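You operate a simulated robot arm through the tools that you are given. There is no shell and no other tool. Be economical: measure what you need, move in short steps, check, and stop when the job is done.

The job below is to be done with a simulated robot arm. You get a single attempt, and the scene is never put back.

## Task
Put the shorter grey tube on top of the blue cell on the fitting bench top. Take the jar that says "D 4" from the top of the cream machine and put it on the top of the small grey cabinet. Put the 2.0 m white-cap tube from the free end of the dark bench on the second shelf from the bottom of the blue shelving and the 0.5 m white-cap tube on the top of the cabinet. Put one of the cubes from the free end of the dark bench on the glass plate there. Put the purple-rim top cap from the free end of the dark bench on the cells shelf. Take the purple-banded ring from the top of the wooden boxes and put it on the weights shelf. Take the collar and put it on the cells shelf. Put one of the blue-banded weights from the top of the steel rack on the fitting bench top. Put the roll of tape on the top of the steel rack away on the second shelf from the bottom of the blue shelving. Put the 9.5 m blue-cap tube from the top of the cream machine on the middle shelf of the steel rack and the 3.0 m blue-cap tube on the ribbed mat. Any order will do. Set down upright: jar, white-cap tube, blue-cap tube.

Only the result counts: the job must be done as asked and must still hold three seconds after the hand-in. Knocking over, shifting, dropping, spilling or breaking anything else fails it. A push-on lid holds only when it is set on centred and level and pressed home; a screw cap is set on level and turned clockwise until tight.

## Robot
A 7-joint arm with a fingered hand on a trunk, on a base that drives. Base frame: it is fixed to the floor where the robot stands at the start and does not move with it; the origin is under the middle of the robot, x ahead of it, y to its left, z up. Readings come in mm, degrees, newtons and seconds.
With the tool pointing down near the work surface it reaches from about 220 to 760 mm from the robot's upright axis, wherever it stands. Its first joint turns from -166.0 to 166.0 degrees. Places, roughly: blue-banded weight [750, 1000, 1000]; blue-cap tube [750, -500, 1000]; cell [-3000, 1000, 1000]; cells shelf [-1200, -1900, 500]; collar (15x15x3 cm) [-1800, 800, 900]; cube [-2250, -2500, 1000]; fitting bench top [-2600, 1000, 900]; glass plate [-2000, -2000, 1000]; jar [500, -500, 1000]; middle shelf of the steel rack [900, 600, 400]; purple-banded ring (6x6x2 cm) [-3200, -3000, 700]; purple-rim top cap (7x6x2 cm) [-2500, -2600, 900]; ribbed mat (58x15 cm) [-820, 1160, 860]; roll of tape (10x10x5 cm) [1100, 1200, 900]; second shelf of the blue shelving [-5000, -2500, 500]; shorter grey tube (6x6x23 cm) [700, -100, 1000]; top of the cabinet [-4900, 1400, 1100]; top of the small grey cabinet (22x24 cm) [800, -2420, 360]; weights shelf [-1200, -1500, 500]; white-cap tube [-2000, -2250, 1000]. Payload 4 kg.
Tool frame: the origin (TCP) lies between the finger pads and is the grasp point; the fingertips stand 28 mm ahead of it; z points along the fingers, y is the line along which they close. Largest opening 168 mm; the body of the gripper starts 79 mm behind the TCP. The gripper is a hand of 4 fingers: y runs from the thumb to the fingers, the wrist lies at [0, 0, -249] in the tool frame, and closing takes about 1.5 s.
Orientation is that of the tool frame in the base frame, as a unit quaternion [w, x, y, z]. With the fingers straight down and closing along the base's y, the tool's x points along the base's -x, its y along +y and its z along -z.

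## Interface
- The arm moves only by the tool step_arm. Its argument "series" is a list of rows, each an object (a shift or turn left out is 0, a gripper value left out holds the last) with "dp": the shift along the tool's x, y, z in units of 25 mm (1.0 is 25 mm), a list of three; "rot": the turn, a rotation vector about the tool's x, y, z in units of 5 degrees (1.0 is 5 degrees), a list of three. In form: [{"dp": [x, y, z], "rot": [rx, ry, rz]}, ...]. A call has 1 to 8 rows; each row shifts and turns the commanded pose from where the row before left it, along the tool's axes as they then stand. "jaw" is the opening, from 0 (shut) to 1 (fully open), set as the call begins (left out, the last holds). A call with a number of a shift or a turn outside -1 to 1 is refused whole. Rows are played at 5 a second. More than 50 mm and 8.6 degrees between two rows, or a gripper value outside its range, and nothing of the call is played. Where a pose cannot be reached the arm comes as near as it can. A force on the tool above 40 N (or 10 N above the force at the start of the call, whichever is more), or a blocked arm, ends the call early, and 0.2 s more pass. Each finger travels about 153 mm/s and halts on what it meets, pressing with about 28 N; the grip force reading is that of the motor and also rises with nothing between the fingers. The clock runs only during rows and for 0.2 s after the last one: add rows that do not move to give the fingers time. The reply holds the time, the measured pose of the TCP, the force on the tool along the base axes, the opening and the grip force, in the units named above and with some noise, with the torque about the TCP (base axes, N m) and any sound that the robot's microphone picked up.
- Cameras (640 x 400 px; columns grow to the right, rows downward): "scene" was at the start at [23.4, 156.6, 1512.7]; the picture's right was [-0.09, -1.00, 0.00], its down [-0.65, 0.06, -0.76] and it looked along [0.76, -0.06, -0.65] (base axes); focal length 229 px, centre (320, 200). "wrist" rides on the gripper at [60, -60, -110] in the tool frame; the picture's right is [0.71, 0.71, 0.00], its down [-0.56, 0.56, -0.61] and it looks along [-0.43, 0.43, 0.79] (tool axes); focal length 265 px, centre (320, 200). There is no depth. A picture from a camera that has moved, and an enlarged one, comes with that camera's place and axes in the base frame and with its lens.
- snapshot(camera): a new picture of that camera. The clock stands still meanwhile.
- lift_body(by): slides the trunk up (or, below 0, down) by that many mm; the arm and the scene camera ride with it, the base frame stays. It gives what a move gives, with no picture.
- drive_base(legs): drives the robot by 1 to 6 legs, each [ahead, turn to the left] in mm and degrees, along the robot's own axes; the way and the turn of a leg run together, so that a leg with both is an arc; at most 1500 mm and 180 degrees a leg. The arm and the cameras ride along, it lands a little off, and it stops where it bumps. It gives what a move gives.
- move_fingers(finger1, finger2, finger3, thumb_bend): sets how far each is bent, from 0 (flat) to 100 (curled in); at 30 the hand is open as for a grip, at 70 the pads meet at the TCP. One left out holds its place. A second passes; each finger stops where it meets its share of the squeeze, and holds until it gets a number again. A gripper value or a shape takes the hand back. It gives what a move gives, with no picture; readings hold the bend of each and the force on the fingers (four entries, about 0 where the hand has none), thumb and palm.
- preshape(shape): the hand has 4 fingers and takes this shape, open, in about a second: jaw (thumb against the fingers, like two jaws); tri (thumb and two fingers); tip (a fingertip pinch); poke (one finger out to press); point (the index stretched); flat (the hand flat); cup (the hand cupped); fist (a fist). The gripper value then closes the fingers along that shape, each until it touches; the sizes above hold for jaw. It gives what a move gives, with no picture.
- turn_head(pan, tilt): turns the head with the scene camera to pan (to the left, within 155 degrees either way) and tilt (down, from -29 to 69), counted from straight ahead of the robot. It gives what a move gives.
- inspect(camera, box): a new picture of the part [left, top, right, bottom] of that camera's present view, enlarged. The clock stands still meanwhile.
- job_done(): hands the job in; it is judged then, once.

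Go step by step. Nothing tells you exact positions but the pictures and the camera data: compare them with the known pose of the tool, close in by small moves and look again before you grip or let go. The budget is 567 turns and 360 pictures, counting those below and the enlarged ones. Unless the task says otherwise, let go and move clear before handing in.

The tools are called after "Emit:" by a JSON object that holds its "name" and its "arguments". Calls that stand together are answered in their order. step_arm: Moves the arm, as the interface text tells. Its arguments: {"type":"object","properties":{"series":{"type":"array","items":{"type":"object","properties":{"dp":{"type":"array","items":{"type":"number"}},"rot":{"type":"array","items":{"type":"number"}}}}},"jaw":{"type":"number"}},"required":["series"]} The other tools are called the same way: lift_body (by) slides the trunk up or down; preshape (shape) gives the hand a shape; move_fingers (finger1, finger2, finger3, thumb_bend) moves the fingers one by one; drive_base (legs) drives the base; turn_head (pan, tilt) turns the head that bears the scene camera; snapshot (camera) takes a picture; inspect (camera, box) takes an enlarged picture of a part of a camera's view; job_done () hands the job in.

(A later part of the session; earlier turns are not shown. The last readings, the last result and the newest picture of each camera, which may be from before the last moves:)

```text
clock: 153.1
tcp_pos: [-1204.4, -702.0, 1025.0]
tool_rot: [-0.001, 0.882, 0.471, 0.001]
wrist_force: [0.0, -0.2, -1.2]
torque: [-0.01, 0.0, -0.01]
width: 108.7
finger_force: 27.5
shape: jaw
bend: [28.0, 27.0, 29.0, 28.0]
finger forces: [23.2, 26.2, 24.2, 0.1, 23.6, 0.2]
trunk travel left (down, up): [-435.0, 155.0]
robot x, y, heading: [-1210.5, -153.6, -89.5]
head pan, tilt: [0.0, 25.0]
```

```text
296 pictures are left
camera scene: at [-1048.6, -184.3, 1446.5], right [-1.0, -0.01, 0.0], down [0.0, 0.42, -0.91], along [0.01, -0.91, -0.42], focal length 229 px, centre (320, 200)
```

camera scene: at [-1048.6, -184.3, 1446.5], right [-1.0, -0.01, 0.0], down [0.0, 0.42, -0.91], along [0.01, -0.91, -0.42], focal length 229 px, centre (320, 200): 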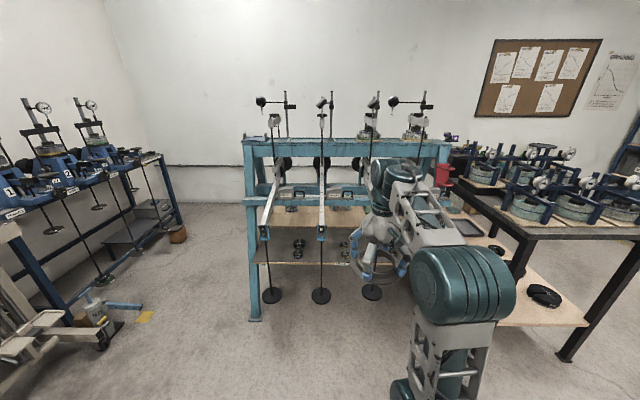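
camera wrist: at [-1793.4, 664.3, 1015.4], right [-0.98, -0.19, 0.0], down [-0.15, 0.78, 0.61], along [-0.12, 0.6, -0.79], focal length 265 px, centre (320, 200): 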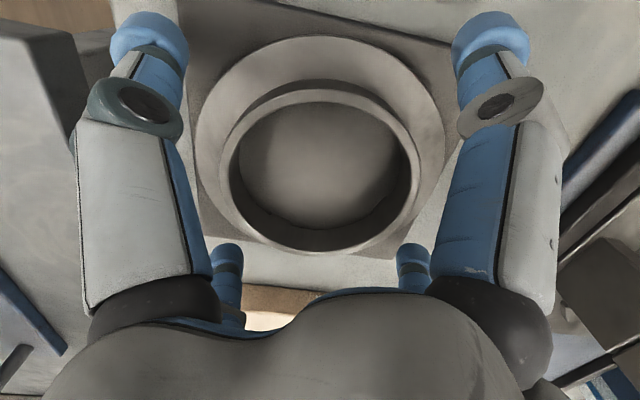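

Emit:
{"name": "inspect", "arguments": {"camera": "scene", "box": [230, 130, 470, 310]}}

Emit:
{"name": "inspect", "arguments": {"camera": "scene", "box": [240, 180, 370, 280]}}

```text
2.22 times, centred on (350, 220) of scene
camera zoom: at [-1048.6, -184.3, 1446.5], right [-1.0, -0.01, 0.0], down [0.0, 0.42, -0.91], along [0.01, -0.91, -0.42], focal length 508 px, centre (253, 156)
```

zoom: 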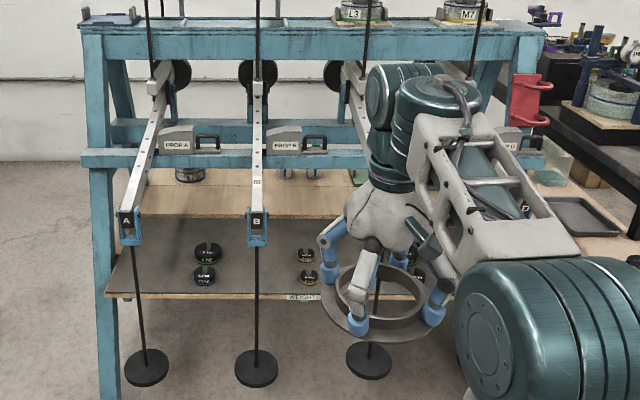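

```text
4.00 times, centred on (305, 230) of scene
camera zoom: at [-1048.6, -184.3, 1446.5], right [-1.0, -0.01, 0.0], down [0.0, 0.42, -0.91], along [0.01, -0.91, -0.42], focal length 915 px, centre (380, 80)
```

zoom: 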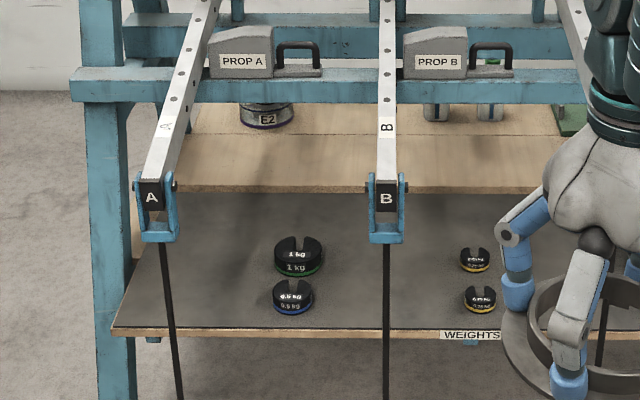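

The shelves lie behind levers and hanging weights from this side. I'll go round by the frame's left end to look at it from the side and the back.

Emit:
{"name": "drive_base", "arguments": {"legs": [[0, 89.5], [1080, 0], [0, -90], [1200, 0]]}}

Emit:
{"name": "turn_head", "arguments": {"pan": -80, "tilt": 25}}

Emit:
{"name": "snapshot", "arguments": {"camera": "scene"}}

```text
clock: 163.8
tcp_pos: [352.2, -367.8, 1024.8]
tool_rot: [0.0, 0.472, 0.882, -0.001]
wrist_force: [0.2, 4.7, -0.3]
torque: [0.07, 0.03, -0.02]
width: 99.6
finger_force: 28.5
shape: jaw
bend: [27.0, 27.0, 33.0, 33.0]
finger forces: [24.7, 24.2, 24.8, 0.0, 17.6, 0.0]
trunk travel left (down, up): [-435.0, 155.0]
robot x, y, heading: [-152.6, -160.6, -23.4]
head pan, tilt: [0.0, 25.0]
stopped in leg 3: the force on the tool passed its limit at 56 N (the readings are from after the stop); the commanded pose is now the measured one
```

```text
clock: 165.3
tcp_pos: [352.6, -368.1, 1025.6]
tool_rot: [-0.001, 0.472, 0.881, -0.001]
wrist_force: [2.0, 9.3, -2.3]
torque: [0.24, -0.03, 0.05]
width: 99.4
finger_force: 27.9
shape: jaw
bend: [27.0, 27.0, 33.0, 33.0]
finger forces: [24.9, 24.8, 23.8, 0.0, 16.8, 0.0]
trunk travel left (down, up): [-435.0, 155.0]
robot x, y, heading: [-155.6, -160.6, -23.2]
head pan, tilt: [-80.0, 25.0]
```

```text
293 pictures are left
camera scene: at [-165.1, -72.3, 1446.5], right [-0.97, 0.23, 0.0], down [0.1, 0.41, -0.91], along [-0.21, -0.88, -0.42], focal length 229 px, centre (320, 200)
```

scene: 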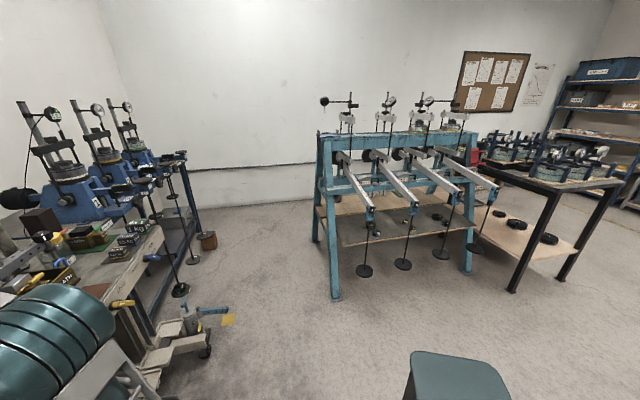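

The collar touched something near the cream machine as I turned. I look at it before moving.

Emit:
{"name": "turn_head", "arguments": {"pan": -5, "tilt": 35}}

Emit:
{"name": "snapshot", "arguments": {"camera": "scene"}}

Emit:
{"name": "snapshot", "arguments": {"camera": "wrist"}}

```text
clock: 166.8
tcp_pos: [351.4, -368.4, 1025.8]
tool_rot: [0.0, 0.472, 0.881, 0.0]
wrist_force: [2.1, 8.6, -2.4]
torque: [0.26, -0.06, 0.02]
width: 99.4
finger_force: 28.0
shape: jaw
bend: [27.0, 27.0, 33.0, 33.0]
finger forces: [24.9, 24.9, 23.7, 0.1, 16.8, 0.0]
trunk travel left (down, up): [-435.0, 155.0]
robot x, y, heading: [-150.9, -157.5, -23.6]
head pan, tilt: [-5.0, 35.0]
```

```text
292 pictures are left
camera scene: at [-66.2, -24.7, 1430.6], right [-0.48, -0.88, 0.0], down [-0.5, 0.27, -0.82], along [0.72, -0.39, -0.57], focal length 229 px, centre (320, 200)
```

scene: 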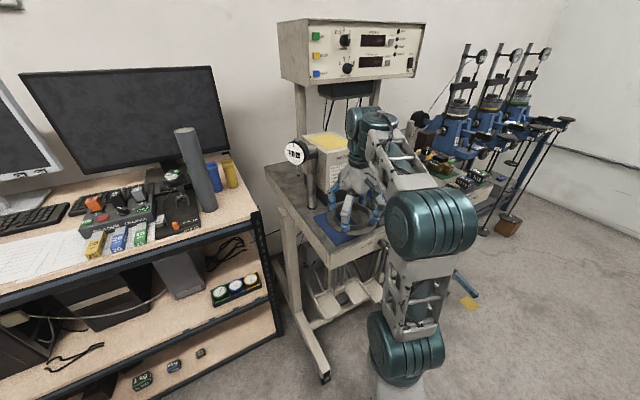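

```text
291 pictures are left
camera wrist: at [267.2, -350.7, 1135.0], right [0.2, 0.98, 0.0], down [0.77, -0.15, 0.61], along [0.6, -0.12, -0.79], focal length 265 px, centre (320, 200)
```

wrist: 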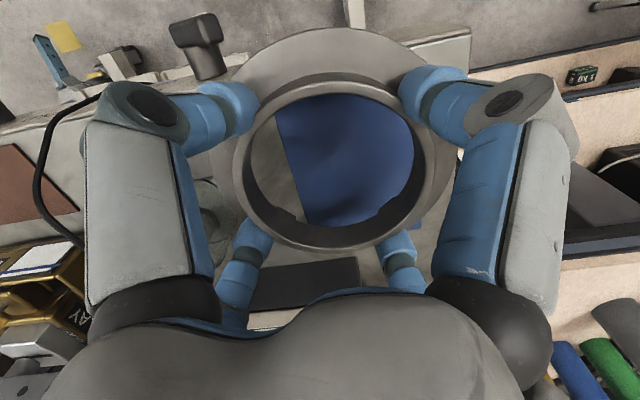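

Emit:
{"name": "inspect", "arguments": {"camera": "scene", "box": [310, 140, 440, 260]}}

Emit:
{"name": "inspect", "arguments": {"camera": "wrist", "box": [170, 150, 290, 310]}}

```text
3.33 times, centred on (375, 200) of scene
camera zoom: at [-66.2, -24.7, 1430.6], right [-0.48, -0.88, 0.0], down [-0.5, 0.27, -0.82], along [0.72, -0.39, -0.57], focal length 762 px, centre (137, 200)
```

zoom: 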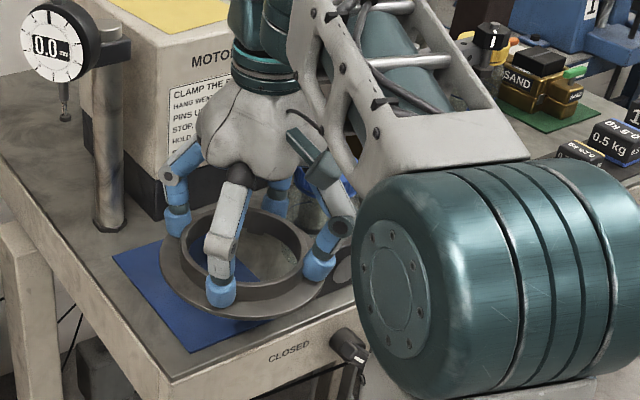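

```text
2.50 times, centred on (230, 230) of wrist
camera zoom: at [267.2, -350.7, 1135.0], right [0.2, 0.98, 0.0], down [0.77, -0.15, 0.61], along [0.6, -0.12, -0.79], focal length 664 px, centre (545, 125)
```

zoom: 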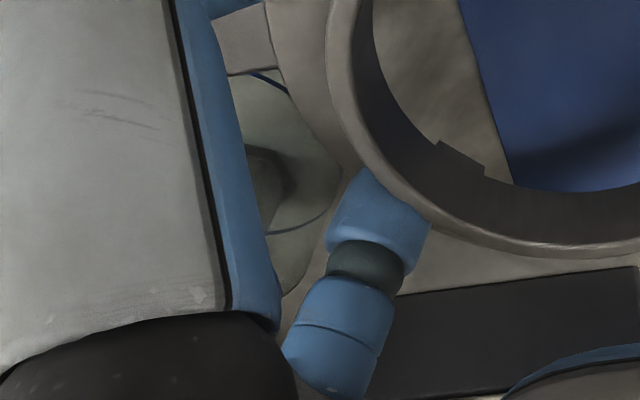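

The finger and collar are against the jar, on its side toward me. I turn back the way I came and check it.

Emit:
{"name": "drive_base", "arguments": {"legs": [[0, 23]]}}

Emit:
{"name": "turn_head", "arguments": {"pan": -30, "tilt": 35}}

Emit:
{"name": "snapshot", "arguments": {"camera": "scene"}}

```text
clock: 168.4
tcp_pos: [394.5, -153.2, 1024.5]
tool_rot: [-0.001, 0.286, 0.958, 0.0]
wrist_force: [0.1, -0.2, -1.7]
torque: [-0.03, -0.01, 0.04]
width: 99.5
finger_force: 28.3
shape: jaw
bend: [27.0, 27.0, 33.0, 33.0]
finger forces: [24.7, 23.7, 24.5, 0.0, 17.4, 0.0]
trunk travel left (down, up): [-435.0, 155.0]
robot x, y, heading: [-151.5, -158.3, -0.4]
head pan, tilt: [-5.0, 35.0]
```

```text
clock: 169.3
tcp_pos: [393.6, -153.8, 1025.6]
tool_rot: [0.0, 0.286, 0.958, 0.0]
wrist_force: [0.4, 0.2, -1.6]
torque: [0.01, 0.01, -0.01]
width: 99.5
finger_force: 28.1
shape: jaw
bend: [27.0, 27.0, 33.0, 33.0]
finger forces: [24.7, 23.8, 24.6, 0.0, 17.3, 0.1]
trunk travel left (down, up): [-435.0, 155.0]
robot x, y, heading: [-154.2, -158.2, -0.3]
head pan, tilt: [-30.0, 35.0]
```

```text
288 pictures are left
camera scene: at [-137.0, -38.1, 1430.8], right [-0.5, -0.86, 0.0], down [-0.5, 0.29, -0.82], along [0.71, -0.41, -0.57], focal length 229 px, centre (320, 200)
```

scene: 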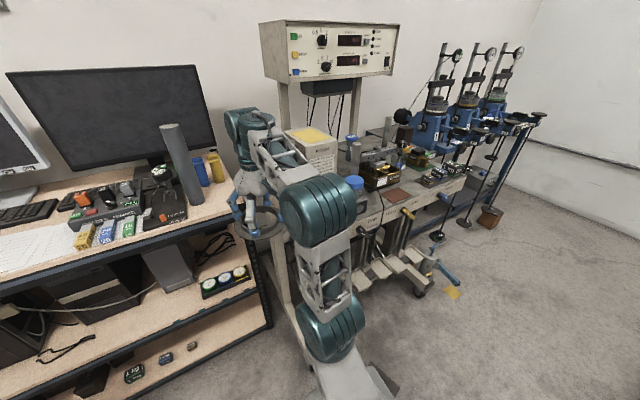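

Emit:
{"name": "inspect", "arguments": {"camera": "scene", "box": [310, 120, 470, 220]}}

Emit:
{"name": "snapshot", "arguments": {"camera": "wrist"}}

```text
4.00 times, centred on (390, 170) of scene
camera zoom: at [-137.0, -38.1, 1430.8], right [-0.5, -0.86, 0.0], down [-0.5, 0.29, -0.82], along [0.71, -0.41, -0.57], focal length 915 px, centre (40, 320)
```

zoom: 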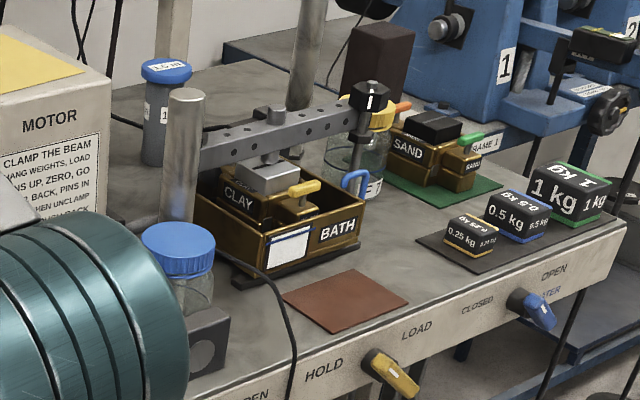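

```text
286 pictures are left
camera wrist: at [309.3, -170.2, 1134.9], right [-0.2, 0.98, 0.0], down [0.77, 0.16, 0.61], along [0.6, 0.13, -0.79], focal length 265 px, centre (320, 200)
```

wrist: 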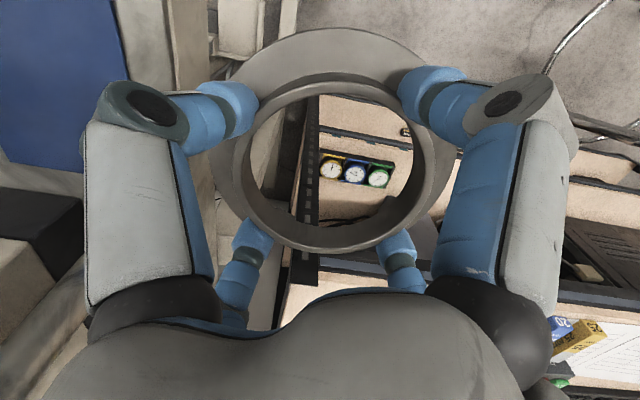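

The jar still stands upright and nothing else was moved. I back off and take a wider path to the frame's left side.

Emit:
{"name": "drive_base", "arguments": {"legs": [[-330, 0], [0, -60], [350, 0], [600, -30]]}}

Emit:
{"name": "turn_head", "arguments": {"pan": -60, "tilt": 30}}

Emit:
{"name": "snapshot", "arguments": {"camera": "scene"}}

```text
clock: 179.0
tcp_pos: [-132.9, -1584.6, 1026.1]
tool_rot: [0.0, 0.877, 0.481, 0.0]
wrist_force: [0.5, -1.2, -1.7]
torque: [0.0, 0.02, -0.02]
width: 99.3
finger_force: 27.8
shape: jaw
bend: [27.0, 27.0, 33.0, 33.0]
finger forces: [24.5, 23.7, 24.6, 0.0, 16.4, 0.0]
trunk travel left (down, up): [-435.0, 155.0]
robot x, y, heading: [-147.8, -1035.4, -89.6]
head pan, tilt: [-30.0, 35.0]
```

```text
clock: 179.9
tcp_pos: [-132.7, -1584.5, 1025.1]
tool_rot: [0.0, 0.877, 0.481, 0.001]
wrist_force: [0.8, -0.9, -1.1]
torque: [-0.04, 0.03, 0.04]
width: 99.2
finger_force: 27.7
shape: jaw
bend: [27.0, 27.0, 33.0, 33.0]
finger forces: [24.6, 23.6, 24.6, 0.0, 16.4, 0.1]
trunk travel left (down, up): [-435.0, 155.0]
robot x, y, heading: [-146.3, -1034.8, -89.4]
head pan, tilt: [-60.0, 30.0]
```

```text
285 pictures are left
camera scene: at [-61.4, -1020.9, 1438.6], right [-0.51, 0.86, 0.0], down [0.43, 0.26, -0.87], along [-0.74, -0.44, -0.5], focal length 229 px, centre (320, 200)
```

scene: 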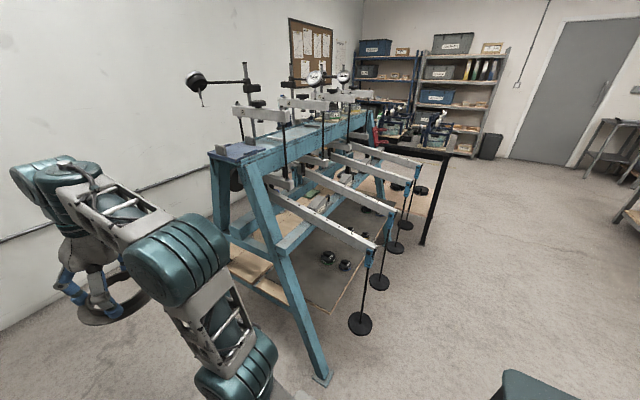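

Emit:
{"name": "drive_base", "arguments": {"legs": [[900, 0]]}}

Emit:
{"name": "turn_head", "arguments": {"pan": -100, "tilt": 35}}

Emit:
{"name": "snapshot", "arguments": {"camera": "scene"}}

```text
clock: 184.7
tcp_pos: [-127.2, -2490.2, 1026.1]
tool_rot: [-0.001, 0.877, 0.48, 0.0]
wrist_force: [-0.7, -0.1, -2.1]
torque: [-0.02, 0.06, -0.01]
width: 99.5
finger_force: 28.2
shape: jaw
bend: [27.0, 27.0, 33.0, 33.0]
finger forces: [24.5, 23.6, 24.7, 0.0, 16.6, 0.1]
trunk travel left (down, up): [-435.0, 155.0]
robot x, y, heading: [-134.7, -1943.1, -89.4]
head pan, tilt: [-60.0, 30.0]
```

```text
clock: 185.8
tcp_pos: [-125.0, -2490.6, 1024.2]
tool_rot: [0.0, 0.877, 0.48, -0.001]
wrist_force: [0.1, 0.1, -1.8]
torque: [-0.05, 0.03, -0.01]
width: 99.2
finger_force: 28.6
shape: jaw
bend: [27.0, 27.0, 33.0, 33.0]
finger forces: [24.4, 23.8, 24.7, 0.0, 16.7, 0.0]
trunk travel left (down, up): [-435.0, 155.0]
robot x, y, heading: [-136.9, -1943.8, -89.4]
head pan, tilt: [-100.0, 35.0]
```

```text
284 pictures are left
camera scene: at [-61.3, -1867.2, 1430.8], right [0.16, 0.99, 0.0], down [0.57, -0.09, -0.82], along [-0.81, 0.13, -0.57], focal length 229 px, centre (320, 200)
```

scene: 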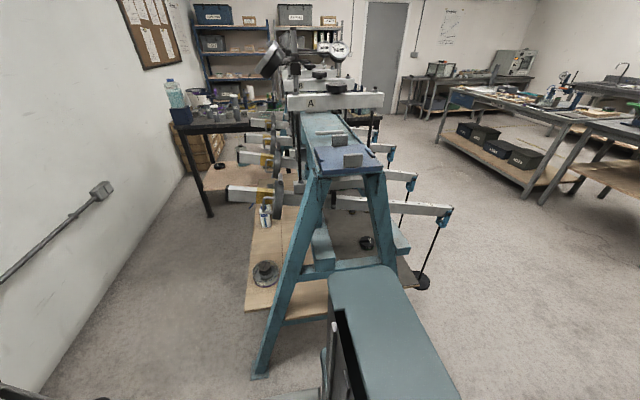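

Emit:
{"name": "inspect", "arguments": {"camera": "scene", "box": [210, 170, 340, 330]}}

```text
2.50 times, centred on (275, 250) of scene
camera zoom: at [-61.3, -1867.2, 1430.8], right [0.16, 0.99, 0.0], down [0.57, -0.09, -0.82], along [-0.81, 0.13, -0.57], focal length 572 px, centre (432, 75)
```

zoom: 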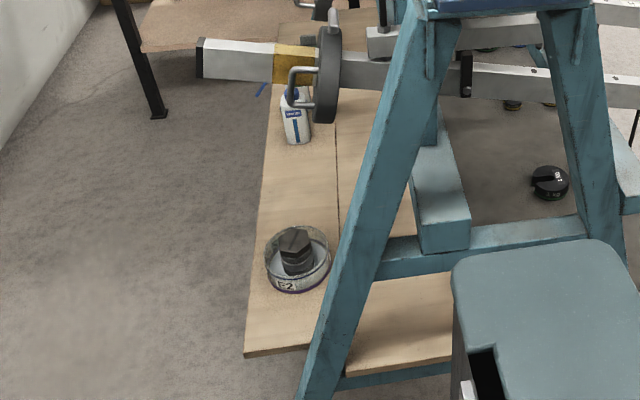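

The cells shelf is open from behind: there's a free gap between cell E2 and a bottle, near x −975, y −1990. I drive round into the corridor behind the frame.

Emit:
{"name": "drive_base", "arguments": {"legs": [[540, 0], [0, -90], [500, 0]]}}

Emit:
{"name": "turn_head", "arguments": {"pan": -50, "tilt": 35}}

Emit:
{"name": "snapshot", "arguments": {"camera": "scene"}}

```text
clock: 195.3
tcp_pos: [-1178.3, -2509.2, 1025.5]
tool_rot: [-0.001, 0.96, -0.28, 0.0]
wrist_force: [-0.2, 0.0, -1.0]
torque: [-0.03, 0.0, -0.03]
width: 99.4
finger_force: 27.7
shape: jaw
bend: [28.0, 27.0, 33.0, 33.0]
finger forces: [24.2, 23.6, 24.7, 0.1, 15.6, 0.1]
trunk travel left (down, up): [-435.0, 155.0]
robot x, y, heading: [-632.7, -2498.9, -179.5]
head pan, tilt: [-100.0, 35.0]
```

```text
clock: 196.5
tcp_pos: [-1179.2, -2508.8, 1023.4]
tool_rot: [0.0, 0.96, -0.28, -0.001]
wrist_force: [0.9, -0.4, -1.6]
torque: [-0.01, -0.02, 0.0]
width: 99.3
finger_force: 28.1
shape: jaw
bend: [28.0, 27.0, 33.0, 33.0]
finger forces: [24.2, 23.5, 24.8, 0.0, 15.7, 0.0]
trunk travel left (down, up): [-435.0, 155.0]
robot x, y, heading: [-630.4, -2496.9, -179.4]
head pan, tilt: [-50.0, 35.0]
```

```text
282 pictures are left
camera scene: at [-629.3, -2592.4, 1430.8], right [0.76, 0.65, 0.0], down [0.37, -0.44, -0.82], along [-0.53, 0.62, -0.57], focal length 229 px, centre (320, 200)
```

scene: 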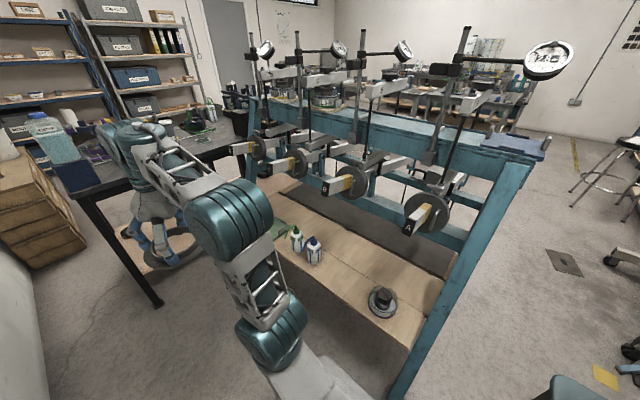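

I drive a bit further, lower the trunk in the clear corridor, then slide the collar sideways under the lever tails.

Emit:
{"name": "drive_base", "arguments": {"legs": [[200, 0]]}}

Emit:
{"name": "lift_body", "arguments": {"by": -370}}

Emit:
{"name": "snapshot", "arguments": {"camera": "scene"}}

```text
clock: 198.1
tcp_pos: [-1378.8, -2509.2, 1025.6]
tool_rot: [0.0, 0.96, -0.28, 0.0]
wrist_force: [-0.4, -0.5, -1.4]
torque: [-0.01, -0.01, 0.01]
width: 99.2
finger_force: 28.5
shape: jaw
bend: [28.0, 27.0, 33.0, 33.0]
finger forces: [24.3, 23.6, 24.7, 0.1, 15.5, 0.1]
trunk travel left (down, up): [-435.0, 155.0]
robot x, y, heading: [-834.1, -2496.0, -179.6]
head pan, tilt: [-50.0, 35.0]
```

```text
clock: 201.7
tcp_pos: [-1379.5, -2508.7, 655.6]
tool_rot: [0.0, 0.96, -0.28, 0.0]
wrist_force: [0.2, -0.3, -1.9]
torque: [0.02, 0.03, 0.01]
width: 99.4
finger_force: 28.2
shape: jaw
bend: [28.0, 27.0, 33.0, 33.0]
finger forces: [24.2, 23.6, 24.6, 0.0, 15.8, 0.0]
trunk travel left (down, up): [-65.0, 525.0]
robot x, y, heading: [-830.1, -2499.6, -179.9]
head pan, tilt: [-50.0, 35.0]
```

```text
281 pictures are left
camera scene: at [-828.9, -2594.2, 1060.8], right [0.76, 0.65, 0.0], down [0.37, -0.44, -0.82], along [-0.53, 0.62, -0.57], focal length 229 px, centre (320, 200)
```

scene: 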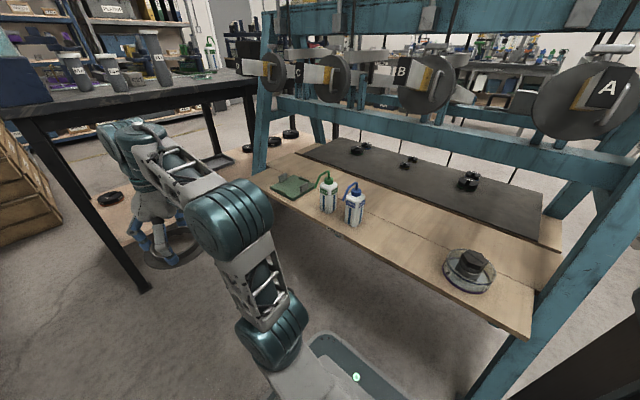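

Emit:
{"name": "step_arm", "arguments": {"series": [{"dp": [0.431, -0.925, 0]}, {"dp": [0.431, -0.925, 0]}, {"dp": [0.431, -0.925, 0]}, {"dp": [0.431, -0.925, 0]}, {"dp": [0.431, -0.925, 0]}, {"dp": [0.431, -0.925, 0]}, {"dp": [0.431, -0.925, 0]}]}}

Emit:
{"name": "step_arm", "arguments": {"series": [{"dp": [0.431, -0.925, 0]}, {"dp": [0.431, -0.925, 0]}, {"dp": [0.431, -0.925, 0]}, {"dp": [0.431, -0.925, 0]}, {"dp": [0.431, -0.925, 0]}, {"dp": [0.431, -0.925, 0]}]}}

Emit:
{"name": "step_arm", "arguments": {"series": [{"dp": [0.24, -0.925, 0]}, {"dp": [0.24, -0.925, 0]}, {"dp": [0.24, -0.925, 0]}, {"dp": [0.24, -0.925, 0]}, {"dp": [0.24, -0.925, 0]}, {"dp": [0.24, -0.925, 0]}, {"dp": [0.24, -0.925, 0]}, {"dp": [0.24, -0.925, 0]}]}}

Emit:
{"name": "snapshot", "arguments": {"camera": "scene"}}

```text
clock: 203.3
tcp_pos: [-1228.9, -2415.1, 656.3]
tool_rot: [-0.001, 0.96, -0.28, 0.0]
wrist_force: [-0.1, 0.9, -1.5]
torque: [0.02, -0.03, -0.03]
width: 99.3
finger_force: 28.5
shape: jaw
bend: [28.0, 27.0, 33.0, 33.0]
finger forces: [24.1, 23.4, 24.4, 0.0, 15.9, 0.0]
trunk travel left (down, up): [-65.0, 525.0]
robot x, y, heading: [-831.9, -2497.6, -179.7]
head pan, tilt: [-50.0, 35.0]
```

```text
clock: 204.7
tcp_pos: [-1100.1, -2330.6, 655.5]
tool_rot: [0.0, 0.96, -0.28, -0.005]
wrist_force: [-27.6, 2.7, 24.7]
torque: [-0.16, -0.99, -0.16]
width: 98.9
finger_force: 28.3
shape: jaw
bend: [27.0, 27.0, 33.0, 32.0]
finger forces: [35.4, 27.0, 22.4, 0.0, 29.8, 0.0]
trunk travel left (down, up): [-65.0, 525.0]
robot x, y, heading: [-830.3, -2504.2, -179.6]
head pan, tilt: [-50.0, 35.0]
```

```text
clock: 205.1
tcp_pos: [-1089.8, -2320.8, 655.4]
tool_rot: [-0.001, 0.96, -0.281, -0.004]
wrist_force: [-7.8, 3.8, 7.4]
torque: [0.05, -0.42, 0.06]
width: 98.8
finger_force: 28.1
shape: jaw
bend: [27.0, 27.0, 33.0, 32.0]
finger forces: [27.5, 27.3, 21.2, 0.0, 24.6, 0.1]
trunk travel left (down, up): [-65.0, 525.0]
robot x, y, heading: [-831.8, -2502.2, -179.5]
head pan, tilt: [-50.0, 35.0]
stopped in row 1: the force on the tool passed its limit at 53 N (the readings are from after the stop); the commanded pose is now the measured one
```

```text
280 pictures are left
camera scene: at [-828.8, -2594.1, 1060.8], right [0.76, 0.65, 0.0], down [0.37, -0.44, -0.82], along [-0.53, 0.62, -0.57], focal length 229 px, centre (320, 200)
```

scene: 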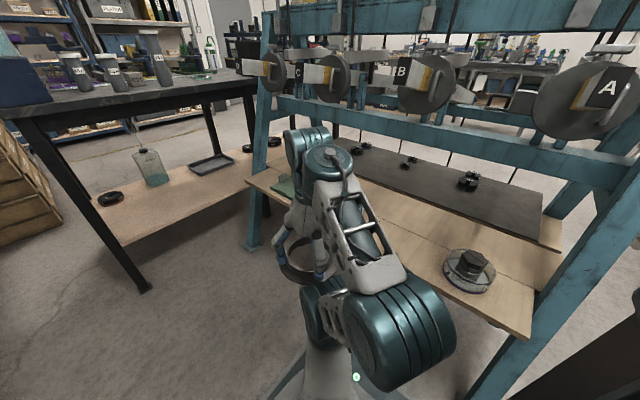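

The collar grazed the robot's own base. I back off slightly and raise 90 mm before going on.

Emit:
{"name": "step_arm", "arguments": {"series": [{"dp": [-0.43, 0.92, 0]}, {"dp": [-0.43, 0.92, 0]}]}}

Emit:
{"name": "lift_body", "arguments": {"by": 90}}

Emit:
{"name": "snapshot", "arguments": {"camera": "wrist"}}

```text
clock: 205.7
tcp_pos: [-1132.4, -2346.3, 654.9]
tool_rot: [-0.001, 0.959, -0.283, -0.003]
wrist_force: [0.5, 0.6, -2.5]
torque: [0.02, 0.01, 0.01]
width: 98.9
finger_force: 28.3
shape: jaw
bend: [27.0, 27.0, 33.0, 32.0]
finger forces: [25.1, 26.3, 23.4, 0.1, 17.0, 0.0]
trunk travel left (down, up): [-65.0, 525.0]
robot x, y, heading: [-830.8, -2498.6, -179.6]
head pan, tilt: [-50.0, 35.0]
```

```text
clock: 206.9
tcp_pos: [-1133.4, -2347.9, 746.1]
tool_rot: [-0.001, 0.959, -0.282, -0.003]
wrist_force: [0.0, 0.0, -2.3]
torque: [-0.01, -0.02, 0.03]
width: 98.9
finger_force: 27.8
shape: jaw
bend: [27.0, 27.0, 33.0, 32.0]
finger forces: [25.1, 26.2, 23.2, 0.0, 16.9, 0.0]
trunk travel left (down, up): [-155.0, 435.0]
robot x, y, heading: [-833.0, -2498.9, -179.4]
head pan, tilt: [-50.0, 35.0]
```

```text
279 pictures are left
camera wrist: at [-1049.2, -2328.8, 854.8], right [0.21, -0.98, 0.0], down [-0.77, -0.17, 0.62], along [-0.61, -0.13, -0.79], focal length 265 px, centre (320, 200)
```

wrist: 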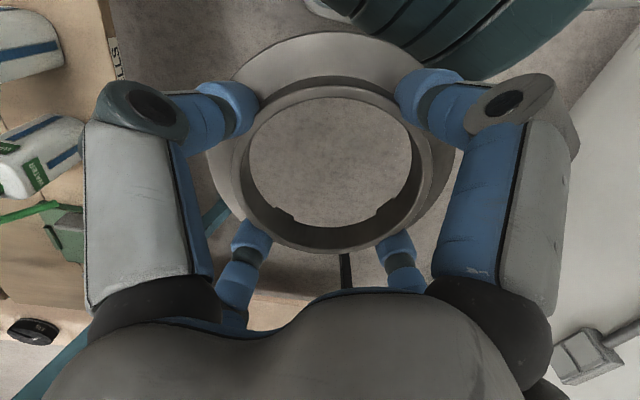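

Emit:
{"name": "step_arm", "arguments": {"series": [{"dp": [-0.308, -0.92, 0]}, {"dp": [-0.308, -0.92, 0]}, {"dp": [-0.308, -0.92, 0]}, {"dp": [-0.308, -0.92, 0]}, {"dp": [-0.308, -0.92, 0]}, {"dp": [-0.308, -0.92, 0]}, {"dp": [-0.308, -0.92, 0]}, {"dp": [-0.308, -0.92, 0]}]}}

Emit:
{"name": "snapshot", "arguments": {"camera": "scene"}}

Emit:
{"name": "snapshot", "arguments": {"camera": "wrist"}}

```text
clock: 208.7
tcp_pos: [-1083.5, -2158.0, 746.5]
tool_rot: [-0.001, 0.959, -0.282, -0.004]
wrist_force: [0.4, 0.0, -1.3]
torque: [0.07, -0.02, 0.01]
width: 99.0
finger_force: 28.0
shape: jaw
bend: [27.0, 27.0, 33.0, 32.0]
finger forces: [25.1, 25.8, 23.2, 0.0, 16.4, 0.0]
trunk travel left (down, up): [-155.0, 435.0]
robot x, y, heading: [-829.7, -2498.9, -179.8]
head pan, tilt: [-50.0, 35.0]
```

```text
278 pictures are left
camera scene: at [-828.9, -2594.2, 1150.8], right [0.76, 0.65, 0.0], down [0.37, -0.44, -0.82], along [-0.53, 0.62, -0.57], focal length 229 px, centre (320, 200)
```

scene: 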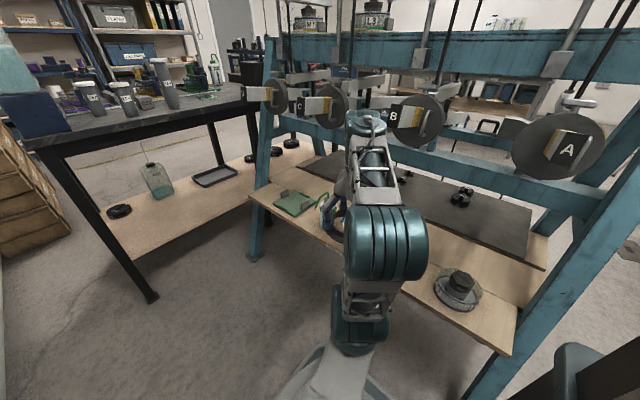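

```text
277 pictures are left
camera wrist: at [-1000.4, -2139.9, 854.6], right [0.21, -0.98, -0.01], down [-0.77, -0.17, 0.62], along [-0.61, -0.13, -0.79], focal length 265 px, centre (320, 200)
```

wrist: 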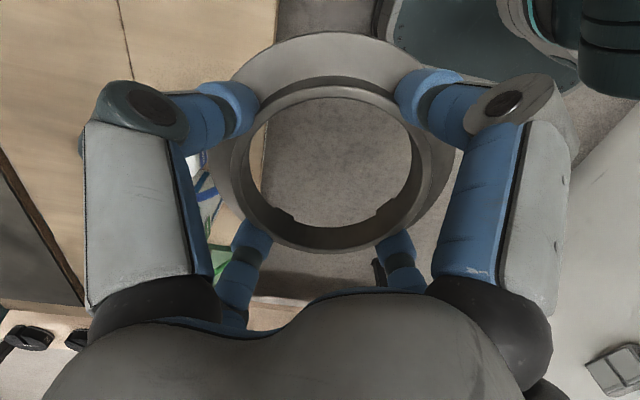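

Emit:
{"name": "step_arm", "arguments": {"series": [{"dp": [0.84, -0.54, 0]}, {"dp": [0.84, -0.54, 0]}]}}

Emit:
{"name": "lift_body", "arguments": {"by": -95}}

Emit:
{"name": "snapshot", "arguments": {"camera": "scene"}}

```text
clock: 209.3
tcp_pos: [-1036.1, -2157.9, 744.3]
tool_rot: [0.0, 0.959, -0.283, -0.003]
wrist_force: [-0.6, -0.1, -1.7]
torque: [0.03, -0.02, 0.0]
width: 99.3
finger_force: 28.0
shape: jaw
bend: [27.0, 27.0, 33.0, 32.0]
finger forces: [25.1, 25.7, 23.3, 0.1, 16.4, 0.0]
trunk travel left (down, up): [-155.0, 435.0]
robot x, y, heading: [-835.1, -2495.3, -179.5]
head pan, tilt: [-50.0, 35.0]
```

```text
clock: 210.6
tcp_pos: [-1035.0, -2157.9, 650.1]
tool_rot: [0.0, 0.959, -0.282, -0.004]
wrist_force: [-0.1, -0.7, -2.6]
torque: [-0.01, 0.02, -0.01]
width: 99.3
finger_force: 28.5
shape: jaw
bend: [27.0, 27.0, 33.0, 32.0]
finger forces: [24.9, 25.7, 23.1, 0.0, 16.6, 0.0]
trunk travel left (down, up): [-60.0, 530.0]
robot x, y, heading: [-832.1, -2498.4, -179.6]
head pan, tilt: [-50.0, 35.0]
```

```text
276 pictures are left
camera scene: at [-828.8, -2594.0, 1055.8], right [0.76, 0.65, 0.0], down [0.37, -0.44, -0.82], along [-0.53, 0.62, -0.57], focal length 229 px, centre (320, 200)
```

scene: 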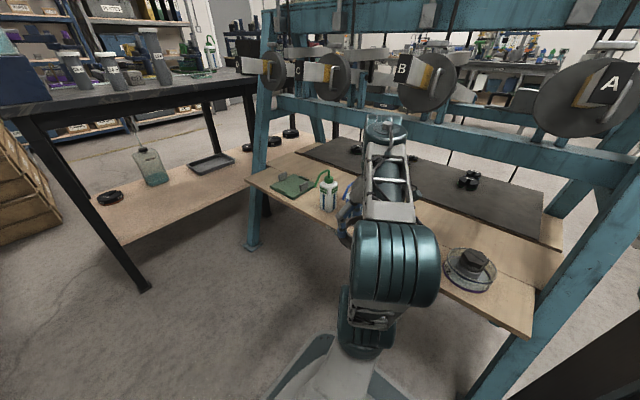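

Emit:
{"name": "step_arm", "arguments": {"series": [{"dp": [-0.155, -0.93, 0]}, {"dp": [-0.155, -0.93, 0]}, {"dp": [-0.155, -0.93, 0]}, {"dp": [-0.155, -0.93, 0]}, {"dp": [-0.155, -0.93, 0]}, {"dp": [-0.155, -0.93, 0]}, {"dp": [-0.155, -0.93, 0]}, {"dp": [-0.155, -0.93, 0]}]}}

Emit:
{"name": "snapshot", "arguments": {"camera": "wrist"}}

Emit:
{"name": "snapshot", "arguments": {"camera": "scene"}}

```text
clock: 212.4
tcp_pos: [-960.3, -1985.0, 650.1]
tool_rot: [-0.001, 0.959, -0.283, -0.003]
wrist_force: [-0.1, 0.3, -2.2]
torque: [0.0, 0.0, 0.0]
width: 99.0
finger_force: 28.5
shape: jaw
bend: [27.0, 27.0, 33.0, 32.0]
finger forces: [24.9, 25.0, 23.0, 0.1, 16.2, 0.1]
trunk travel left (down, up): [-60.0, 530.0]
robot x, y, heading: [-836.3, -2499.8, -179.4]
head pan, tilt: [-50.0, 35.0]
```

```text
275 pictures are left
camera wrist: at [-876.9, -1966.9, 760.2], right [0.21, -0.98, 0.0], down [-0.77, -0.17, 0.62], along [-0.61, -0.13, -0.79], focal length 265 px, centre (320, 200)
```

wrist: 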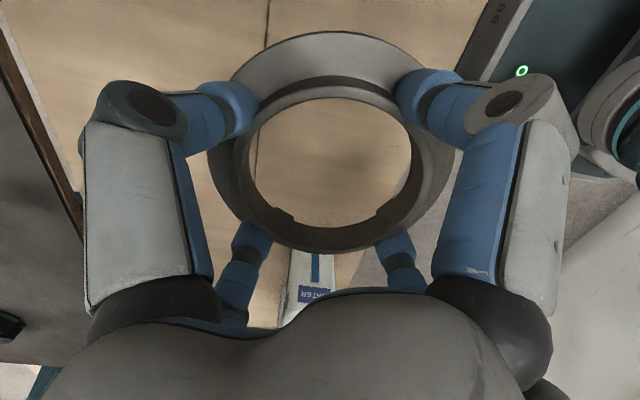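

```text
274 pictures are left
camera scene: at [-828.8, -2594.1, 1055.8], right [0.76, 0.65, 0.0], down [0.37, -0.44, -0.82], along [-0.53, 0.62, -0.57], focal length 229 px, centre (320, 200)
```

scene: 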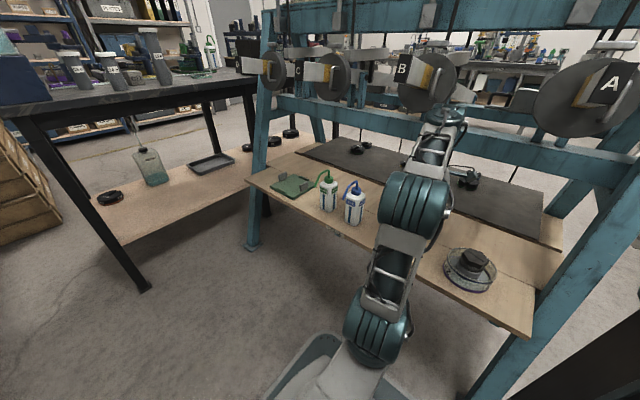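

Emit:
{"name": "lift_body", "arguments": {"by": -58}}

Emit:
{"name": "step_arm", "arguments": {"series": [{"dp": [0, 0, 0.8]}, {}]}}

Emit:
{"name": "snapshot", "arguments": {"camera": "wrist"}}

Emit:
{"name": "snapshot", "arguments": {"camera": "scene"}}

```text
clock: 213.4
tcp_pos: [-960.1, -1984.5, 591.8]
tool_rot: [-0.001, 0.96, -0.282, -0.004]
wrist_force: [0.7, 0.6, -2.1]
torque: [0.04, 0.01, -0.03]
width: 99.1
finger_force: 28.0
shape: jaw
bend: [27.0, 27.0, 33.0, 32.0]
finger forces: [24.9, 25.0, 23.0, 0.1, 16.4, 0.0]
trunk travel left (down, up): [-2.0, 588.0]
robot x, y, heading: [-830.7, -2502.8, -179.3]
head pan, tilt: [-50.0, 35.0]
```

```text
clock: 214.0
tcp_pos: [-960.3, -1985.6, 572.4]
tool_rot: [-0.001, 0.959, -0.283, -0.003]
wrist_force: [0.2, -1.1, -1.7]
torque: [0.03, -0.01, -0.04]
width: 99.1
finger_force: 27.5
shape: jaw
bend: [27.0, 27.0, 33.0, 32.0]
finger forces: [24.9, 24.9, 22.9, 0.0, 16.3, 0.0]
trunk travel left (down, up): [-2.0, 588.0]
robot x, y, heading: [-831.4, -2500.1, -179.6]
head pan, tilt: [-50.0, 35.0]
```

```text
273 pictures are left
camera wrist: at [-877.5, -1966.5, 681.9], right [0.21, -0.98, 0.0], down [-0.77, -0.17, 0.62], along [-0.61, -0.13, -0.79], focal length 265 px, centre (320, 200)
```

wrist: 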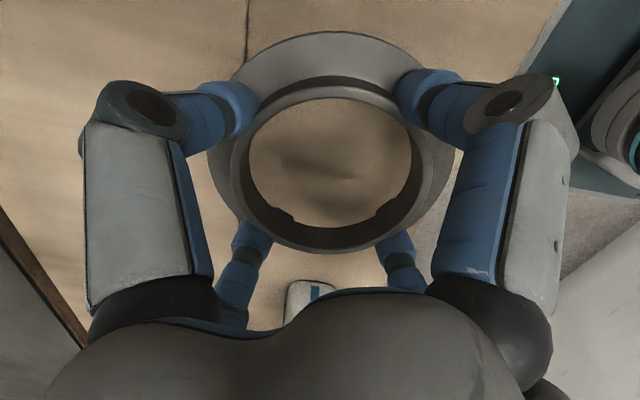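

```text
272 pictures are left
camera scene: at [-828.8, -2594.0, 997.8], right [0.76, 0.65, 0.0], down [0.37, -0.44, -0.82], along [-0.53, 0.62, -0.57], focal length 229 px, centre (320, 200)
```

scene: 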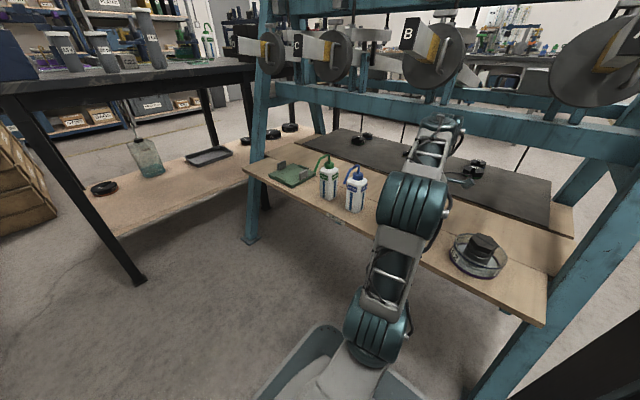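

Emit:
{"name": "step_arm", "arguments": {"series": [{"dp": [0, 0, 0.4]}, {"dp": [0, 0, 0.2]}, {"dp": [0, 0, 0.2]}, {}]}}

Emit:
{"name": "step_arm", "arguments": {"series": [{"dp": [0, 0, 0.15]}, {"dp": [0, 0, 0.15]}, {}]}}

Emit:
{"name": "step_arm", "arguments": {"series": [{"dp": [0, 0, 0.1]}, {"dp": [0, 0, 0.1]}, {}]}}

```text
clock: 215.0
tcp_pos: [-959.3, -1985.1, 552.5]
tool_rot: [-0.001, 0.959, -0.283, -0.003]
wrist_force: [0.8, 0.3, -1.3]
torque: [0.0, -0.04, 0.0]
width: 99.2
finger_force: 28.1
shape: jaw
bend: [27.0, 27.0, 33.0, 32.0]
finger forces: [24.8, 24.6, 22.7, 0.0, 16.4, 0.0]
trunk travel left (down, up): [-2.0, 588.0]
robot x, y, heading: [-831.2, -2497.0, -179.4]
head pan, tilt: [-50.0, 35.0]
```

```text
clock: 215.8
tcp_pos: [-960.4, -1984.6, 545.6]
tool_rot: [-0.001, 0.959, -0.283, -0.003]
wrist_force: [1.2, 0.0, -1.7]
torque: [0.02, -0.01, -0.03]
width: 99.4
finger_force: 27.8
shape: jaw
bend: [27.0, 27.0, 33.0, 32.0]
finger forces: [24.9, 24.6, 22.7, 0.0, 16.3, 0.1]
trunk travel left (down, up): [-2.0, 588.0]
robot x, y, heading: [-831.6, -2499.7, -179.6]
head pan, tilt: [-50.0, 35.0]
```

```text
clock: 216.6
tcp_pos: [-960.7, -1984.9, 539.6]
tool_rot: [-0.001, 0.959, -0.282, -0.003]
wrist_force: [-1.3, 0.4, -2.2]
torque: [0.04, -0.01, -0.02]
width: 99.0
finger_force: 28.0
shape: jaw
bend: [27.0, 27.0, 33.0, 32.0]
finger forces: [24.7, 24.5, 22.5, 0.0, 16.3, 0.0]
trunk travel left (down, up): [-2.0, 588.0]
robot x, y, heading: [-829.5, -2499.3, -179.5]
head pan, tilt: [-50.0, 35.0]
```

Emit:
{"name": "step_arm", "arguments": {"series": [{"dp": [0, 0, 0.1]}, {"dp": [0, 0, 0.1]}, {"dp": [0, 0, 0.1]}, {}]}}

Emit:
{"name": "step_arm", "arguments": {"series": [{"dp": [0, 0, 0.1]}, {"dp": [0, 0, 0.1]}, {}]}}

Emit:
{"name": "snapshot", "arguments": {"camera": "wrist"}}

```text
clock: 217.3
tcp_pos: [-966.8, -1984.2, 539.4]
tool_rot: [-0.006, 0.96, -0.28, -0.007]
wrist_force: [-0.3, -0.3, 2.1]
torque: [0.0, -0.2, 0.01]
width: 98.9
finger_force: 28.2
shape: jaw
bend: [26.0, 27.0, 33.0, 32.0]
finger forces: [25.5, 26.8, 21.6, 0.0, 19.0, 0.1]
trunk travel left (down, up): [-2.0, 588.0]
robot x, y, heading: [-832.3, -2497.0, -179.6]
head pan, tilt: [-50.0, 35.0]
stopped in row 3: the force on the tool passed its limit at 51 N (the readings are from after the stop); the commanded pose is now the measured one
```

```text
clock: 217.7
tcp_pos: [-975.3, -1985.5, 540.3]
tool_rot: [-0.01, 0.962, -0.274, -0.009]
wrist_force: [0.4, -0.5, -1.3]
torque: [-0.01, 0.0, 0.01]
width: 98.9
finger_force: 28.2
shape: jaw
bend: [27.0, 27.0, 33.0, 32.0]
finger forces: [25.1, 28.3, 22.5, 0.1, 17.0, 0.1]
trunk travel left (down, up): [-2.0, 588.0]
robot x, y, heading: [-830.4, -2499.7, -180.0]
head pan, tilt: [-50.0, 35.0]
stopped in row 1: the force on the tool passed its limit at 50 N (the readings are from after the stop); the commanded pose is now the measured one
```

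```text
271 pictures are left
camera wrist: at [-892.7, -1967.6, 649.3], right [0.23, -0.97, -0.03], down [-0.76, -0.19, 0.62], along [-0.61, -0.12, -0.78], focal length 265 px, centre (320, 200)
```

wrist: 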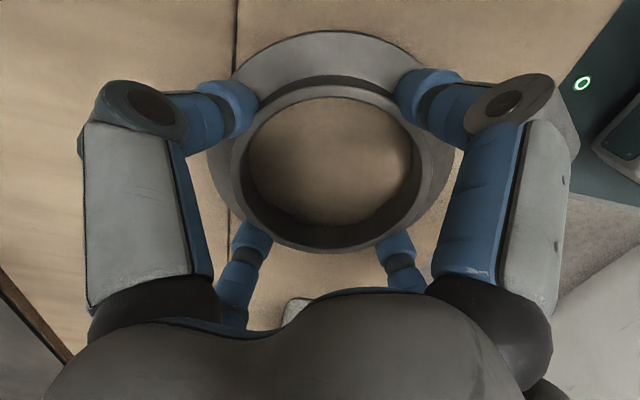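

Emit:
{"name": "turn_head", "arguments": {"pan": -75, "tilt": 45}}

Emit:
{"name": "snapshot", "arguments": {"camera": "scene"}}

```text
clock: 218.6
tcp_pos: [-975.5, -1984.5, 540.1]
tool_rot: [-0.009, 0.962, -0.273, -0.008]
wrist_force: [-0.2, 0.4, -1.6]
torque: [0.0, 0.01, -0.01]
width: 99.1
finger_force: 27.4
shape: jaw
bend: [27.0, 27.0, 33.0, 32.0]
finger forces: [25.1, 28.3, 22.5, 0.0, 16.9, 0.0]
trunk travel left (down, up): [-2.0, 588.0]
robot x, y, heading: [-830.4, -2502.6, -179.9]
head pan, tilt: [-75.0, 45.0]
```

```text
270 pictures are left
camera scene: at [-800.9, -2582.5, 982.7], right [0.96, 0.26, 0.01], down [0.19, -0.68, -0.71], along [-0.18, 0.68, -0.71], focal length 229 px, centre (320, 200)
```

scene: 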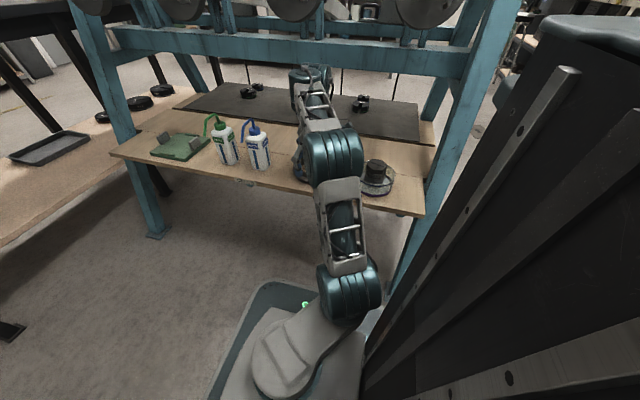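

Emit:
{"name": "inspect", "arguments": {"camera": "scene", "box": [230, 90, 430, 220]}}

```text
3.08 times, centred on (330, 155) of scene
camera zoom: at [-800.9, -2582.5, 982.7], right [0.96, 0.26, 0.01], down [0.19, -0.68, -0.71], along [-0.18, 0.68, -0.71], focal length 704 px, centre (289, 338)
```

zoom: 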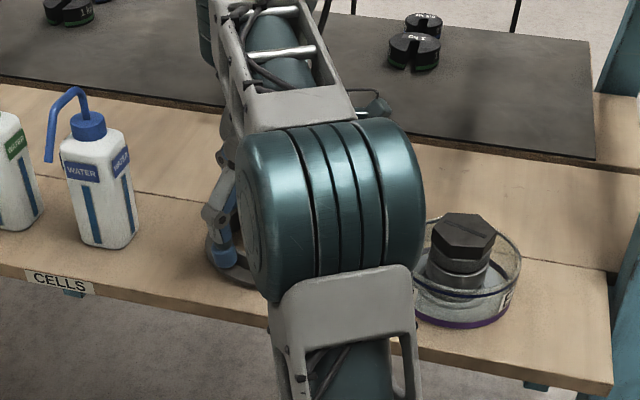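

Emit:
{"name": "step_arm", "arguments": {"series": [{"dp": [0, 0, -0.2]}, {"dp": [0, 0, -0.2]}, {}]}}

Emit:
{"name": "snapshot", "arguments": {"camera": "scene"}}

```text
clock: 219.4
tcp_pos: [-970.0, -1984.7, 550.5]
tool_rot: [-0.008, 0.961, -0.276, -0.012]
wrist_force: [0.3, -0.2, -1.4]
torque: [0.02, -0.02, 0.01]
width: 98.7
finger_force: 28.4
shape: jaw
bend: [27.0, 27.0, 33.0, 32.0]
finger forces: [25.1, 28.2, 22.6, 0.0, 16.8, 0.1]
trunk travel left (down, up): [-2.0, 588.0]
robot x, y, heading: [-828.7, -2494.3, -179.7]
head pan, tilt: [-75.0, 45.0]
```

```text
268 pictures are left
camera scene: at [-793.2, -2582.7, 983.3], right [0.96, 0.26, 0.0], down [0.19, -0.68, -0.71], along [-0.19, 0.68, -0.71], focal length 229 px, centre (320, 200)
```

scene: 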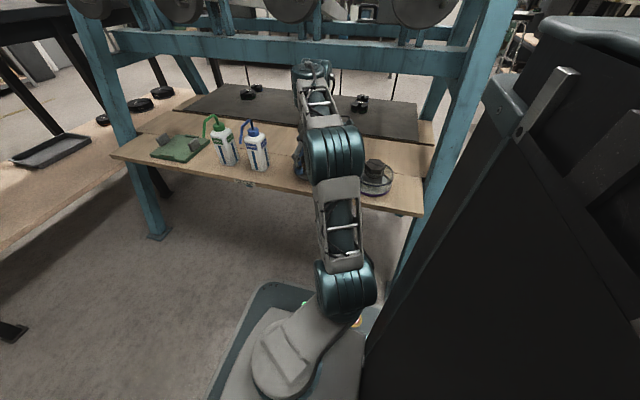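

The earlier contact was the collar meeting the shelf (stiff). I level the tool and lower again gently.

Emit:
{"name": "step_arm", "arguments": {"series": [{"rot": [-0.1, 0.315, 0]}, {"dp": [0, 0, 0.2]}, {}]}}

Emit:
{"name": "step_arm", "arguments": {"series": [{"dp": [0, 0, 0.08]}, {}]}}

Emit:
{"name": "step_arm", "arguments": {"series": [{"dp": [0, 0, 0.06]}, {}]}}

```text
clock: 220.2
tcp_pos: [-969.7, -1985.7, 546.6]
tool_rot: [0.0, 0.961, -0.276, -0.001]
wrist_force: [0.1, -0.2, -2.0]
torque: [0.03, -0.02, 0.03]
width: 98.9
finger_force: 28.4
shape: jaw
bend: [27.0, 27.0, 33.0, 32.0]
finger forces: [25.1, 28.0, 22.7, 0.0, 16.8, 0.0]
trunk travel left (down, up): [-2.0, 588.0]
robot x, y, heading: [-834.9, -2498.8, -179.7]
head pan, tilt: [-75.0, 45.0]
```

```text
clock: 220.8
tcp_pos: [-969.8, -1985.9, 545.4]
tool_rot: [0.0, 0.961, -0.275, 0.0]
wrist_force: [0.6, 0.7, -1.6]
torque: [0.03, 0.01, -0.04]
width: 99.4
finger_force: 28.3
shape: jaw
bend: [27.0, 27.0, 33.0, 32.0]
finger forces: [25.1, 28.0, 22.6, 0.0, 16.6, 0.0]
trunk travel left (down, up): [-2.0, 588.0]
robot x, y, heading: [-831.8, -2499.0, -179.7]
head pan, tilt: [-75.0, 45.0]
```

```text
clock: 221.4
tcp_pos: [-969.8, -1984.9, 543.0]
tool_rot: [0.0, 0.961, -0.275, -0.001]
wrist_force: [0.1, -0.3, -1.8]
torque: [-0.01, 0.0, -0.01]
width: 99.0
finger_force: 28.5
shape: jaw
bend: [27.0, 27.0, 33.0, 32.0]
finger forces: [25.2, 28.0, 22.5, 0.0, 16.8, 0.0]
trunk travel left (down, up): [-2.0, 588.0]
robot x, y, heading: [-827.2, -2498.2, -179.8]
head pan, tilt: [-75.0, 45.0]
```

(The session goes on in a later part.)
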